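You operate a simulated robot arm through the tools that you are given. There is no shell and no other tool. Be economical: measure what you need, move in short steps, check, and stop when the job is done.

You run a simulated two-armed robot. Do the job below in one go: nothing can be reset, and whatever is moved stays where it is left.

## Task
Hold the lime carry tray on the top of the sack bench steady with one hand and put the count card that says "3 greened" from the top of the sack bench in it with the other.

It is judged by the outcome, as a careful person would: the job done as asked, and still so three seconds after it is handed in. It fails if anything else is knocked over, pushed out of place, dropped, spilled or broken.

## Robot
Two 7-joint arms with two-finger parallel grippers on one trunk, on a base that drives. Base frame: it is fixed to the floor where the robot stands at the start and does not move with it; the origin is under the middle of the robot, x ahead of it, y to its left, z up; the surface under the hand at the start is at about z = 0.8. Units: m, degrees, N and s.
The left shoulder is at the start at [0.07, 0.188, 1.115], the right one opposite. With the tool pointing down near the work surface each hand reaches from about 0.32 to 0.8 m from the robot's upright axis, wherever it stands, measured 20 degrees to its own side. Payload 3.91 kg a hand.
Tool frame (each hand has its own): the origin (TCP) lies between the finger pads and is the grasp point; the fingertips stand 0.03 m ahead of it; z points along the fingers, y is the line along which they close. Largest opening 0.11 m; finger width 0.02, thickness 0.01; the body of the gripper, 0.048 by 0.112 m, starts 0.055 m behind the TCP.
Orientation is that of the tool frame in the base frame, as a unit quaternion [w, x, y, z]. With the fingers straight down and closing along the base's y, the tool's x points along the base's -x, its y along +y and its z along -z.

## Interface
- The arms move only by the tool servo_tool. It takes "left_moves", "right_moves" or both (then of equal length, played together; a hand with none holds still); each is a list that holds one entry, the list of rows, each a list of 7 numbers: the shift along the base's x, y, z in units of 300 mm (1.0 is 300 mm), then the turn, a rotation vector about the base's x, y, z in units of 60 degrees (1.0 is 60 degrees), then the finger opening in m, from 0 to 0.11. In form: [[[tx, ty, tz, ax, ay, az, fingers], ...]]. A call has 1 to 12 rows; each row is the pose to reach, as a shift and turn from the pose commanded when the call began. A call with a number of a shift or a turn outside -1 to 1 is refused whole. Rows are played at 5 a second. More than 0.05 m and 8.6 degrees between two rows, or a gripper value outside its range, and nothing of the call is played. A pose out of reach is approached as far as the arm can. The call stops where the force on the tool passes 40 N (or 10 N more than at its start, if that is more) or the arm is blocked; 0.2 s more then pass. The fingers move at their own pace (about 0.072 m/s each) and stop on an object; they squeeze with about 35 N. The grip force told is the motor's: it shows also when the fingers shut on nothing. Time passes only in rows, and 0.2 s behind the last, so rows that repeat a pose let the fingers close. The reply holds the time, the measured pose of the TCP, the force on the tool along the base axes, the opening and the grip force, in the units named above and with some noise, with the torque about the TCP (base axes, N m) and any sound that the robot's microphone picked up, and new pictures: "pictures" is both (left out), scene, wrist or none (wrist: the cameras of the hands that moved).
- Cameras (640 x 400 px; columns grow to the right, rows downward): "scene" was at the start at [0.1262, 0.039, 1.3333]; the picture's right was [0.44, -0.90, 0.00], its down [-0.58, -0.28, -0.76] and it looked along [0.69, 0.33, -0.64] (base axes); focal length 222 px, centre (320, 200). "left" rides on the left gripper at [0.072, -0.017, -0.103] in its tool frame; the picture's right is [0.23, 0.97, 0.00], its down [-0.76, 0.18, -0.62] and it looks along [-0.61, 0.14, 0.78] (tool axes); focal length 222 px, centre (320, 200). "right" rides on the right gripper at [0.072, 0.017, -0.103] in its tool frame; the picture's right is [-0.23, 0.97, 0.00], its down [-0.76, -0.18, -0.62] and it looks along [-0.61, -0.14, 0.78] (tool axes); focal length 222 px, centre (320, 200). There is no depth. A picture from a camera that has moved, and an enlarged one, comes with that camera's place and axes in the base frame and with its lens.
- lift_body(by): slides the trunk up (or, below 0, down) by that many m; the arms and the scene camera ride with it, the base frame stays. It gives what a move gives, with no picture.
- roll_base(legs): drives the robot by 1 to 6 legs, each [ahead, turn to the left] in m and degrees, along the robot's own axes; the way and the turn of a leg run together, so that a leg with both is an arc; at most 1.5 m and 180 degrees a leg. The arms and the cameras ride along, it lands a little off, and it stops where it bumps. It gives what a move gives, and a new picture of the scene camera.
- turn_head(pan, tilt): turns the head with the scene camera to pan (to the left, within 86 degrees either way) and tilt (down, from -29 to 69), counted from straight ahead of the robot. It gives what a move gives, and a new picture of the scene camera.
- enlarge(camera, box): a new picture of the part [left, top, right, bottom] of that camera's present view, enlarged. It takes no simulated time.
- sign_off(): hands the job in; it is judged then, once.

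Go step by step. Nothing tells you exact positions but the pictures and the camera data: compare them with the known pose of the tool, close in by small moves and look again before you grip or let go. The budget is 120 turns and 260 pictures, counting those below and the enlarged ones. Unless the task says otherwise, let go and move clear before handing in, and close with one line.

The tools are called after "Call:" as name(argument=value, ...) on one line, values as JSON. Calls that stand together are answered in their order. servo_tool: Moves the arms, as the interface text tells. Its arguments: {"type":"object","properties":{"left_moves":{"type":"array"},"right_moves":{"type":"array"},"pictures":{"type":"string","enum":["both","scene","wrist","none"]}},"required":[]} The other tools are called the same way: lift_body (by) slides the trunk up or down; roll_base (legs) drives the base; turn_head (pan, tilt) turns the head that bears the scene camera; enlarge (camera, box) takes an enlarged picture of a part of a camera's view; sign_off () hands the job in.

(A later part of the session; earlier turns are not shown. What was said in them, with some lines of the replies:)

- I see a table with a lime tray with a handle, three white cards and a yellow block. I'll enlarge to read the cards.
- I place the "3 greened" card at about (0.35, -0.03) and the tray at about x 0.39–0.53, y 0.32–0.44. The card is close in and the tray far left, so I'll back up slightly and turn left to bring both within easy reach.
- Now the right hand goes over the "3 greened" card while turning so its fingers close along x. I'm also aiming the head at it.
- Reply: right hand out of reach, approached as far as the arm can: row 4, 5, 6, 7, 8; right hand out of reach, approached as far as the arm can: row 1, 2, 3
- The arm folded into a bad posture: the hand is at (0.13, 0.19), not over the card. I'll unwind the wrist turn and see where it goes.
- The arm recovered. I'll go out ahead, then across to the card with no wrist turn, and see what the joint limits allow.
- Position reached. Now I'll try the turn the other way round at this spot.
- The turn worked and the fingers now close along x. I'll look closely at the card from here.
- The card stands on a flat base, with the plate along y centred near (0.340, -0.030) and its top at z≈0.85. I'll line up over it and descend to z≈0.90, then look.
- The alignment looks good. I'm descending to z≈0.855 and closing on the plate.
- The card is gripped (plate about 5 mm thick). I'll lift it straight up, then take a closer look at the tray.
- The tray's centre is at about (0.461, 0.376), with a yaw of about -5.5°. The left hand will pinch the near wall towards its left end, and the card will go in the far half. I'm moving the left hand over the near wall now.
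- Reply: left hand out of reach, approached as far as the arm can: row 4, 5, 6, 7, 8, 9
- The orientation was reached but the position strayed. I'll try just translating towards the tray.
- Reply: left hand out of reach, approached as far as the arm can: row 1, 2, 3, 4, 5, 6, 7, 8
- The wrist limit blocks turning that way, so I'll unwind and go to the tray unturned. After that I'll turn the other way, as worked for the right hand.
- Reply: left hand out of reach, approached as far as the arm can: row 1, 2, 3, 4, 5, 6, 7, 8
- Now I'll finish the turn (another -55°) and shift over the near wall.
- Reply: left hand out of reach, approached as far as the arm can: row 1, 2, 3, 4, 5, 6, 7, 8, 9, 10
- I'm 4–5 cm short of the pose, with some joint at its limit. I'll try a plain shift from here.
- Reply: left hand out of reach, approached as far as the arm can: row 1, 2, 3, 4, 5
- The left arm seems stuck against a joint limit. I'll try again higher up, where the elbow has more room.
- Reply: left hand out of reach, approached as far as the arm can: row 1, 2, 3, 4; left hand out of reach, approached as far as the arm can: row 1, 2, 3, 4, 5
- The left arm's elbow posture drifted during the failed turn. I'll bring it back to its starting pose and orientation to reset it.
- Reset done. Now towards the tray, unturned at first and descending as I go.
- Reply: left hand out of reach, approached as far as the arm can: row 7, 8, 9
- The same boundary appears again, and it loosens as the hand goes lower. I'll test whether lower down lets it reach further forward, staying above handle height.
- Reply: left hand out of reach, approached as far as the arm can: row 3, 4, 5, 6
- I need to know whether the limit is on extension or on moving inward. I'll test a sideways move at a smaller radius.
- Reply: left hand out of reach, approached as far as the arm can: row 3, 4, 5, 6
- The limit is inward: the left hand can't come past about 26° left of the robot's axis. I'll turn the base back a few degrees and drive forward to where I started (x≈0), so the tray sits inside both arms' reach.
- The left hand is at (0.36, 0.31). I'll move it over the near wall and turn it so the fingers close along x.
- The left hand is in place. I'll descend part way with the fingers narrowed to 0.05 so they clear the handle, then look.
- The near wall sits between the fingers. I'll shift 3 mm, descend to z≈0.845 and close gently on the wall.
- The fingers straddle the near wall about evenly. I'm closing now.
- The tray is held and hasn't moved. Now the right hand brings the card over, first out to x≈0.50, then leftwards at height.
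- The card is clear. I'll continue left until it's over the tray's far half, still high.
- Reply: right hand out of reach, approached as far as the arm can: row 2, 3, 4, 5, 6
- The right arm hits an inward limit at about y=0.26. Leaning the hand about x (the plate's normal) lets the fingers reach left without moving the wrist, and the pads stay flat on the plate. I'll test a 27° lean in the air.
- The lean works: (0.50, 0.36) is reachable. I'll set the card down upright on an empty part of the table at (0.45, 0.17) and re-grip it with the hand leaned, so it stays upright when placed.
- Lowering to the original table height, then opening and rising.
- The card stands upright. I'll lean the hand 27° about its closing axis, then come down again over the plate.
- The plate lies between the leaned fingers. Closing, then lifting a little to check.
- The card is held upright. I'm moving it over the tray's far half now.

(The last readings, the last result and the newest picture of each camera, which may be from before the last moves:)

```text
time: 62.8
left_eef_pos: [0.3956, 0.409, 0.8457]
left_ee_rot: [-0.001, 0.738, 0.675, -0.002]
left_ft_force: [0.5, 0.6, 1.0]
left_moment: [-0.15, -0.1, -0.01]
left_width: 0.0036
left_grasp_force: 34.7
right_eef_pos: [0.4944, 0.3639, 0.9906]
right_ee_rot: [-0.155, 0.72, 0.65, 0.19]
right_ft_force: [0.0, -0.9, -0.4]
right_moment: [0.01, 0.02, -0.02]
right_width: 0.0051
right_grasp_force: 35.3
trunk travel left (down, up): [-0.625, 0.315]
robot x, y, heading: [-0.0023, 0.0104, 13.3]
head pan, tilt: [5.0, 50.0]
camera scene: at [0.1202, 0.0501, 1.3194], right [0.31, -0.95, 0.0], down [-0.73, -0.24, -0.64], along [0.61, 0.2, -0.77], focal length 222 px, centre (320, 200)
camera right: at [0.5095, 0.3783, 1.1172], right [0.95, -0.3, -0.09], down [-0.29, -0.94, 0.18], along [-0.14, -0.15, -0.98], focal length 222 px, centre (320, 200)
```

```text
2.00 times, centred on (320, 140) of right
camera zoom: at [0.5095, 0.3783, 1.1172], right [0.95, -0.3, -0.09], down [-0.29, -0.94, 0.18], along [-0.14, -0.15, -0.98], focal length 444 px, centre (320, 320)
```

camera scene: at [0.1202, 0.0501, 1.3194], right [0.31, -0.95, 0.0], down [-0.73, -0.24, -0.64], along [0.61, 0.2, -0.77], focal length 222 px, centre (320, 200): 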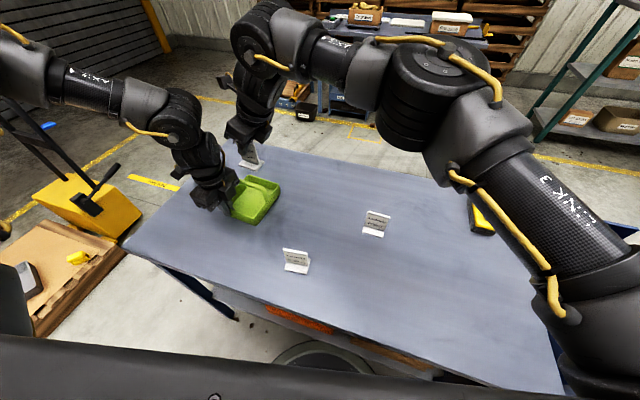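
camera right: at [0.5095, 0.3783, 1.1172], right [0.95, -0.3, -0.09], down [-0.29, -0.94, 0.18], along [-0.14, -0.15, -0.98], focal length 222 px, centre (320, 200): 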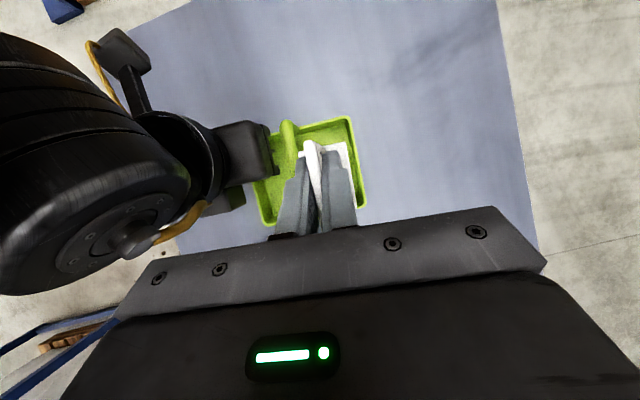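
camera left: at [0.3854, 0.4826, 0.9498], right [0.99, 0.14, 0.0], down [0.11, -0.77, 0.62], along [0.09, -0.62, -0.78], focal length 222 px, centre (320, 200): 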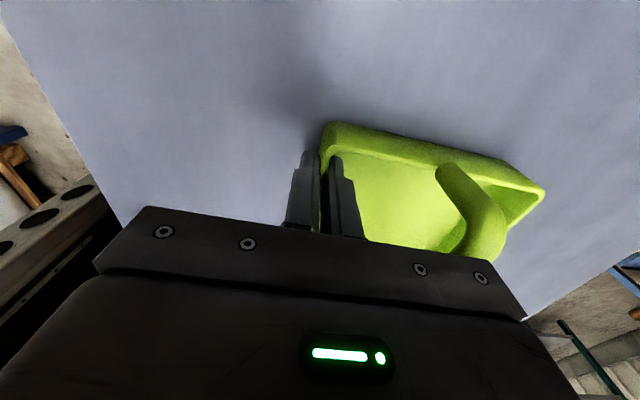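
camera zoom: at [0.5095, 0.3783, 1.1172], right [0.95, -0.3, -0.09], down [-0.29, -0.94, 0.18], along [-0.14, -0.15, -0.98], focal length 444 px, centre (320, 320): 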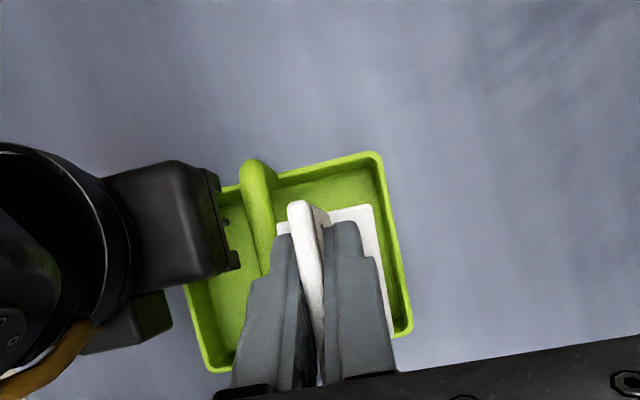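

The clearances look fine. I'll shift 3 mm towards the handle and come down to about 2 cm above the tray floor.

Call:
servo_tool(right_moves=[[[-0.01, 0, -0.08, 0, 0, 0, 0.0], [-0.01, 0, -0.16, 0, 0, 0, 0.0], [-0.01, 0, -0.24, 0, 0, 0, 0.0], [-0.01, 0, -0.32, 0, 0, 0, 0.0], [-0.01, 0, -0.32, 0, 0, 0, 0.0]]], pictures="both")

Call:
enlarge(camera="scene", box=[190, 130, 310, 230])

Call:
enlarge(camera="right", box=[200, 40, 440, 240])

```text
time: 64.0
left_eef_pos: [0.3965, 0.4093, 0.8443]
left_ee_rot: [0.0, 0.738, 0.675, -0.002]
left_ft_force: [-0.1, 0.5, 0.1]
left_moment: [0.01, -0.12, -0.02]
left_width: 0.0035
left_grasp_force: 35.2
right_eef_pos: [0.491, 0.3645, 0.8937]
right_ee_rot: [-0.154, 0.72, 0.649, 0.19]
right_ft_force: [-0.3, 1.3, -0.5]
right_moment: [-0.03, 0.01, 0.02]
right_width: 0.005
right_grasp_force: 35.2
trunk travel left (down, up): [-0.625, 0.315]
robot x, y, heading: [-0.0036, 0.0138, 13.3]
head pan, tilt: [5.0, 50.0]
camera scene: at [0.1196, 0.051, 1.3194], right [0.31, -0.95, 0.0], down [-0.73, -0.24, -0.64], along [0.61, 0.2, -0.77], focal length 222 px, centre (320, 200)
camera right: at [0.5062, 0.378, 1.0198], right [0.95, -0.31, -0.08], down [-0.29, -0.94, 0.18], along [-0.14, -0.15, -0.98], focal length 222 px, centre (320, 200)
```

scene: 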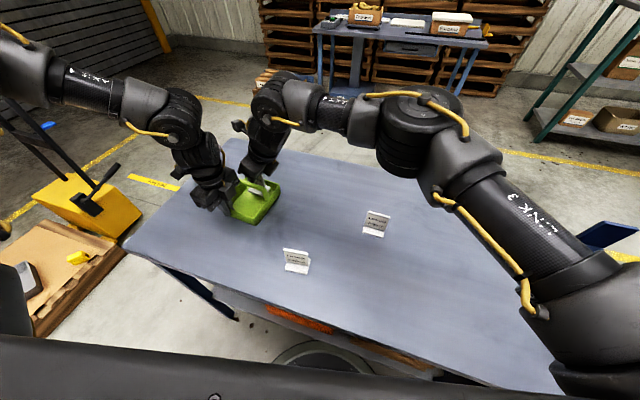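
right: 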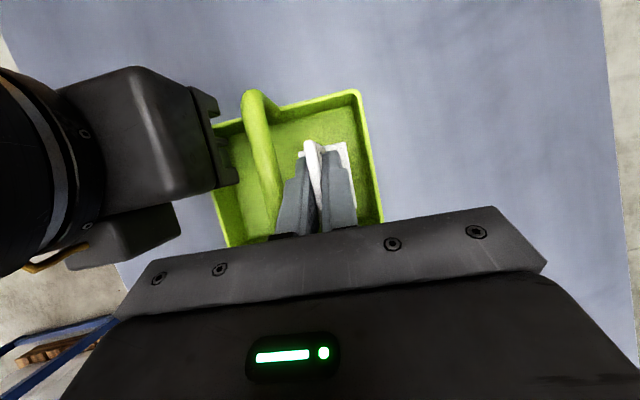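

```text
4.00 times, centred on (250, 180) of scene
camera zoom: at [0.1196, 0.051, 1.3194], right [0.31, -0.95, 0.0], down [-0.73, -0.24, -0.64], along [0.61, 0.2, -0.77], focal length 888 px, centre (600, 280)
```

zoom: 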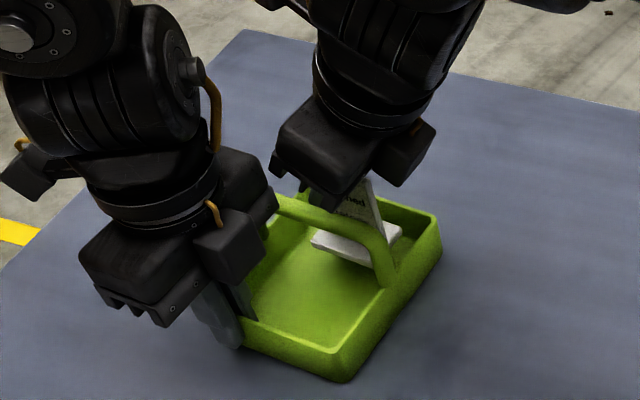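

```text
2.00 times, centred on (320, 140) of right
camera zoom: at [0.5062, 0.378, 1.0198], right [0.95, -0.31, -0.08], down [-0.29, -0.94, 0.18], along [-0.14, -0.15, -0.98], focal length 444 px, centre (320, 320)
```

zoom: 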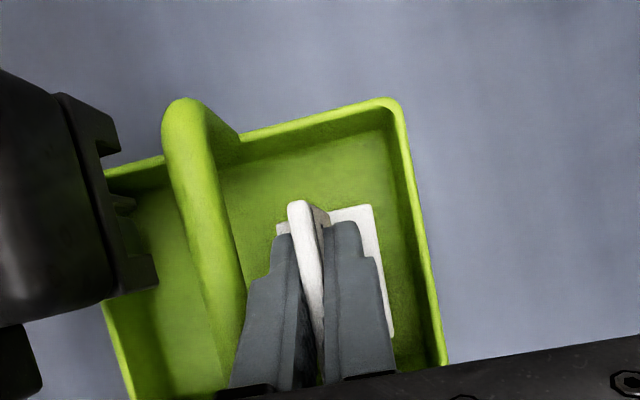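

Well centred, with clearance from the far wall and the handle. Now lowering onto the tray floor while watching the force.

Call:
servo_tool(right_moves=[[[0, 0, -0.03, 0, 0, 0, 0.0], [0, 0, -0.055, 0, 0, 0, 0.0], [0, 0, -0.07, 0, 0, 0, 0.0], [0, 0, -0.078, 0, 0, 0, 0.0]]], pictures="wrist")

Call:
enlarge(camera="scene", box=[210, 150, 290, 220])

```text
time: 65.0
left_eef_pos: [0.3967, 0.4087, 0.8442]
left_ee_rot: [0.0, 0.737, 0.676, -0.001]
left_ft_force: [0.4, 0.3, 0.0]
left_moment: [0.02, -0.08, -0.04]
left_width: 0.0037
left_grasp_force: 35.0
right_eef_pos: [0.4911, 0.3641, 0.8704]
right_ee_rot: [-0.154, 0.72, 0.65, 0.19]
right_ft_force: [-0.5, -0.4, -0.6]
right_moment: [0.01, -0.02, -0.03]
right_width: 0.0049
right_grasp_force: 35.0
trunk travel left (down, up): [-0.625, 0.315]
robot x, y, heading: [-0.0027, 0.0133, 13.2]
head pan, tilt: [5.0, 50.0]
camera right: at [0.5061, 0.3785, 0.9968], right [0.95, -0.31, -0.08], down [-0.29, -0.94, 0.18], along [-0.14, -0.15, -0.98], focal length 222 px, centre (320, 200)
```

right: 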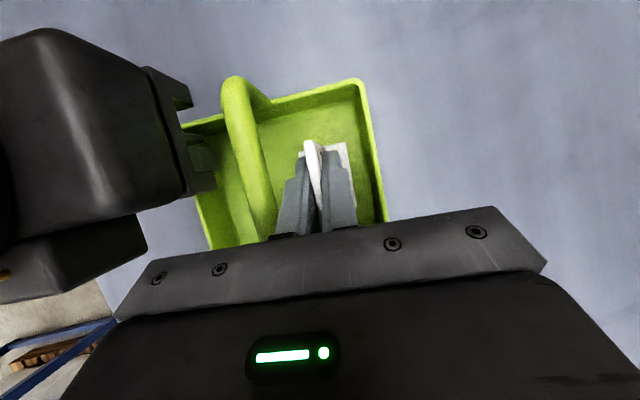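

```text
5.71 times, centred on (250, 185) of scene
camera zoom: at [0.1196, 0.051, 1.3194], right [0.31, -0.95, 0.0], down [-0.73, -0.24, -0.64], along [0.61, 0.2, -0.77], focal length 1268 px, centre (720, 286)
```

zoom: 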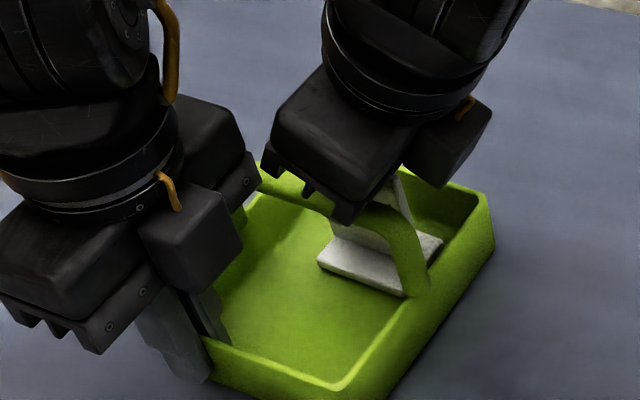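

No contact yet, so I'll creep down a couple more millimetres.

Call:
servo_tool(right_moves=[[[0, 0, -0.004, 0, 0, 0, 0.0], [0, 0, -0.008, 0, 0, 0, 0.0], [0, 0, -0.008, 0, 0, 0, 0.0]]], pictures="none")

```text
time: 65.8
left_eef_pos: [0.3962, 0.4083, 0.8445]
left_ee_rot: [0.0, 0.737, 0.676, 0.0]
left_ft_force: [0.0, 0.0, 1.0]
left_moment: [0.02, -0.1, -0.03]
left_width: 0.0038
left_grasp_force: 35.5
right_eef_pos: [0.4903, 0.3645, 0.8682]
right_ee_rot: [-0.155, 0.72, 0.649, 0.189]
right_ft_force: [0.1, -0.2, -0.2]
right_moment: [0.02, -0.01, 0.0]
right_width: 0.0049
right_grasp_force: 34.4
trunk travel left (down, up): [-0.625, 0.315]
robot x, y, heading: [-0.0019, 0.0125, 13.5]
head pan, tilt: [5.0, 50.0]
```

Call:
servo_tool(right_moves=[[[0, 0, -0.003, 0, 0, 0, 0.0], [0, 0, -0.003, 0, 0, 0, 0.0]]], pictures="none")

```text
time: 66.4
left_eef_pos: [0.395, 0.4092, 0.8452]
left_ee_rot: [0.0, 0.737, 0.676, -0.002]
left_ft_force: [-0.1, 0.7, -1.0]
left_moment: [0.0, -0.08, 0.0]
left_width: 0.0035
left_grasp_force: 35.0
right_eef_pos: [0.4906, 0.3643, 0.8704]
right_ee_rot: [-0.154, 0.72, 0.649, 0.19]
right_ft_force: [-0.8, -1.1, 3.2]
right_moment: [-0.02, 0.08, 0.02]
right_width: 0.0047
right_grasp_force: 35.0
trunk travel left (down, up): [-0.625, 0.315]
robot x, y, heading: [-0.0031, 0.0147, 13.2]
head pan, tilt: [5.0, 50.0]
```

Light contact (about 3 N upward) shows the card is resting on the tray floor. I'll open the fingers slightly and draw back along their axis.

Call:
servo_tool(right_moves=[[[0, 0, 0, 0, 0, 0, 0.01], [0, 0, 0, 0, 0, 0, 0.02], [0, 0, 0, 0, 0, 0, 0.022], [0, 0, 0, 0, 0, 0, 0.022], [0, -0.02, 0.05, 0, 0, 0, 0.022], [0, -0.05, 0.13, 0, 0, 0, 0.022], [0, -0.1, 0.24, 0, 0, 0, 0.022], [0, -0.18, 0.36, 0, 0, 0, 0.022]]], pictures="both")

Call:
enlarge(camera="scene", box=[210, 150, 290, 220])

```text
time: 68.2
left_eef_pos: [0.3969, 0.4074, 0.8441]
left_ee_rot: [0.0, 0.738, 0.675, -0.001]
left_ft_force: [-0.4, -0.7, -1.1]
left_moment: [-0.06, -0.03, -0.05]
left_width: 0.0031
left_grasp_force: 34.7
right_eef_pos: [0.4906, 0.3099, 0.9769]
right_ee_rot: [-0.155, 0.72, 0.65, 0.189]
right_ft_force: [-0.8, -0.5, 0.7]
right_moment: [0.02, -0.01, 0.0]
right_width: 0.022
right_grasp_force: 0.1
trunk travel left (down, up): [-0.625, 0.315]
robot x, y, heading: [0.0011, 0.0121, 13.1]
head pan, tilt: [5.0, 50.0]
camera scene: at [0.1194, 0.0495, 1.3194], right [0.31, -0.95, 0.0], down [-0.73, -0.24, -0.64], along [0.61, 0.2, -0.77], focal length 222 px, centre (320, 200)
camera right: at [0.5061, 0.3235, 1.102], right [0.95, -0.3, -0.09], down [-0.29, -0.94, 0.18], along [-0.14, -0.15, -0.98], focal length 222 px, centre (320, 200)
```

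scene: 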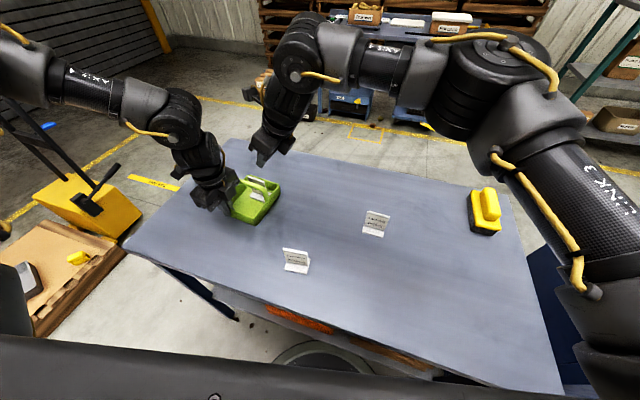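
right: 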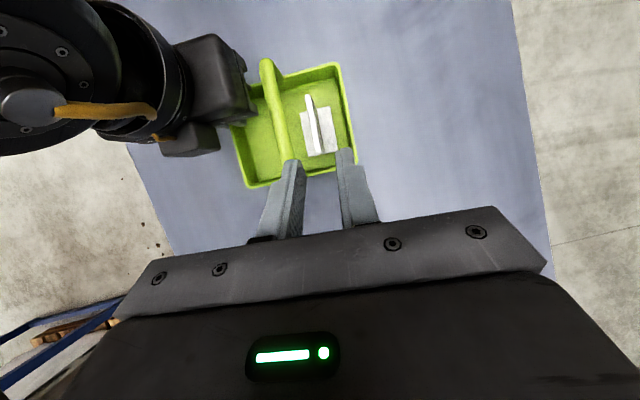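

```text
5.71 times, centred on (250, 185) of scene
camera zoom: at [0.1194, 0.0495, 1.3194], right [0.31, -0.95, 0.0], down [-0.73, -0.24, -0.64], along [0.61, 0.2, -0.77], focal length 1268 px, centre (720, 286)
```

zoom: 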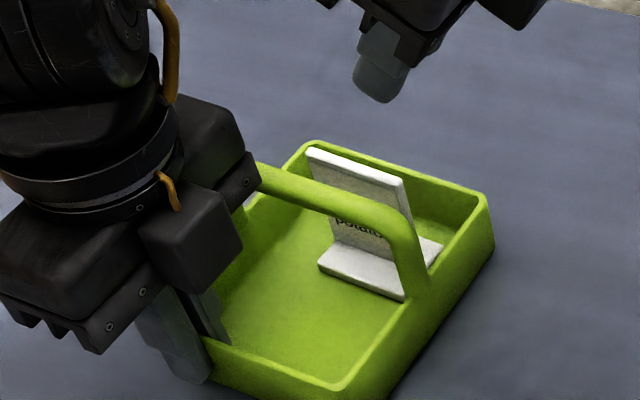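

The card stands upright in the tray. Next the right hand moves clear, then the left opens a little and rises straight up.

Call:
servo_tool(right_moves=[[[0, -0.1, 0.05, 0, 0, 0, 0.022], [0, -0.22, 0.1, 0, 0, 0, 0.022], [0, -0.35, 0.1, 0, 0, 0, 0.022], [0, -0.48, 0.1, 0, 0, 0, 0.022]]], pictures="none")

Call:
servo_tool(left_moves=[[[0, 0, 0, 0, 0, 0, 0.015], [0, 0, 0, 0, 0, 0, 0.03], [0, 0, 0, 0, 0, 0, 0.03], [0, 0, 0.04, 0, 0, 0, 0.03], [0, 0, 0.1, 0, 0, 0, 0.03], [0, 0, 0.2, 0, 0, 0, 0.03], [0, 0, 0.3, 0, 0, 0, 0.03], [-0.1, 0.05, 0.4, 0, 0, 0, 0.03], [-0.2, 0.1, 0.45, 0, 0, 0, 0.03]]], pictures="both")

Call:
enlarge(camera="scene", box=[200, 150, 420, 290])

```text
time: 69.2
left_eef_pos: [0.3968, 0.4071, 0.8449]
left_ee_rot: [0.0, 0.737, 0.676, -0.002]
left_ft_force: [-0.2, -1.1, 0.1]
left_moment: [-0.1, -0.05, -0.07]
left_width: 0.0034
left_grasp_force: 34.8
right_eef_pos: [0.4912, 0.1643, 1.0063]
right_ee_rot: [-0.156, 0.72, 0.649, 0.19]
right_ft_force: [0.1, 0.3, 0.3]
right_moment: [0.02, 0.01, -0.03]
right_width: 0.0222
right_grasp_force: 0.1
trunk travel left (down, up): [-0.625, 0.315]
robot x, y, heading: [-0.0066, 0.0122, 13.2]
head pan, tilt: [5.0, 50.0]
```

```text
time: 71.2
left_eef_pos: [0.3346, 0.4383, 0.9799]
left_ee_rot: [0.0, 0.738, 0.675, -0.002]
left_ft_force: [0.6, 0.7, -0.1]
left_moment: [-0.02, -0.01, 0.0]
left_width: 0.03
left_grasp_force: 0.0
right_eef_pos: [0.4912, 0.1668, 1.008]
right_ee_rot: [-0.155, 0.72, 0.649, 0.19]
right_ft_force: [-0.5, -0.1, 0.4]
right_moment: [-0.01, -0.01, -0.01]
right_width: 0.0221
right_grasp_force: 0.3
trunk travel left (down, up): [-0.625, 0.315]
robot x, y, heading: [-0.0031, 0.014, 13.0]
head pan, tilt: [5.0, 50.0]
camera scene: at [0.118, 0.0515, 1.3195], right [0.31, -0.95, 0.0], down [-0.73, -0.24, -0.64], along [0.61, 0.2, -0.77], focal length 222 px, centre (320, 200)
camera left: at [0.3232, 0.5129, 1.0843], right [0.99, 0.14, 0.0], down [0.11, -0.77, 0.63], along [0.09, -0.62, -0.78], focal length 222 px, centre (320, 200)
```

scene: 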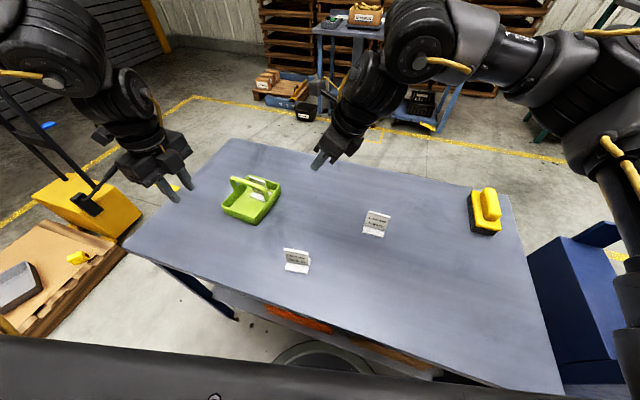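
left: 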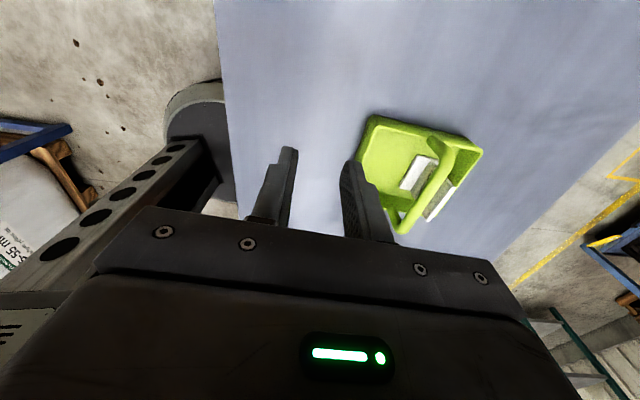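

```text
2.86 times, centred on (310, 220) of scene
camera zoom: at [0.118, 0.0515, 1.3195], right [0.31, -0.95, 0.0], down [-0.73, -0.24, -0.64], along [0.61, 0.2, -0.77], focal length 634 px, centre (349, 143)
```

zoom: 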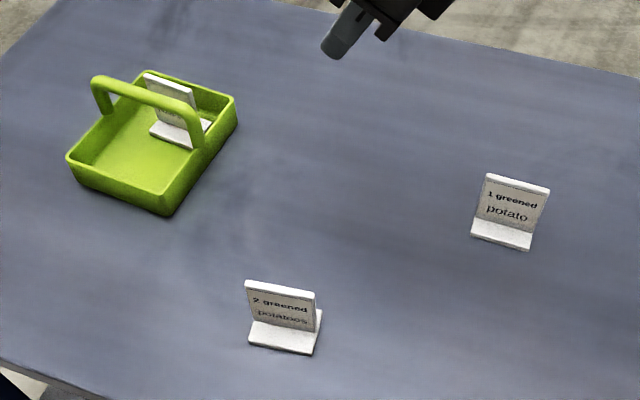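

The "3 greened" card stands in the lime tray, the tray and the other cards haven't been disturbed, and both hands are clear. Handing in.

Call:
sign_off()

```text
The job is handed in.
```

The "3 greened" card now stands upright in the lime carry tray; the left hand held the tray steady while the right put the card in, and nothing else was disturbed.
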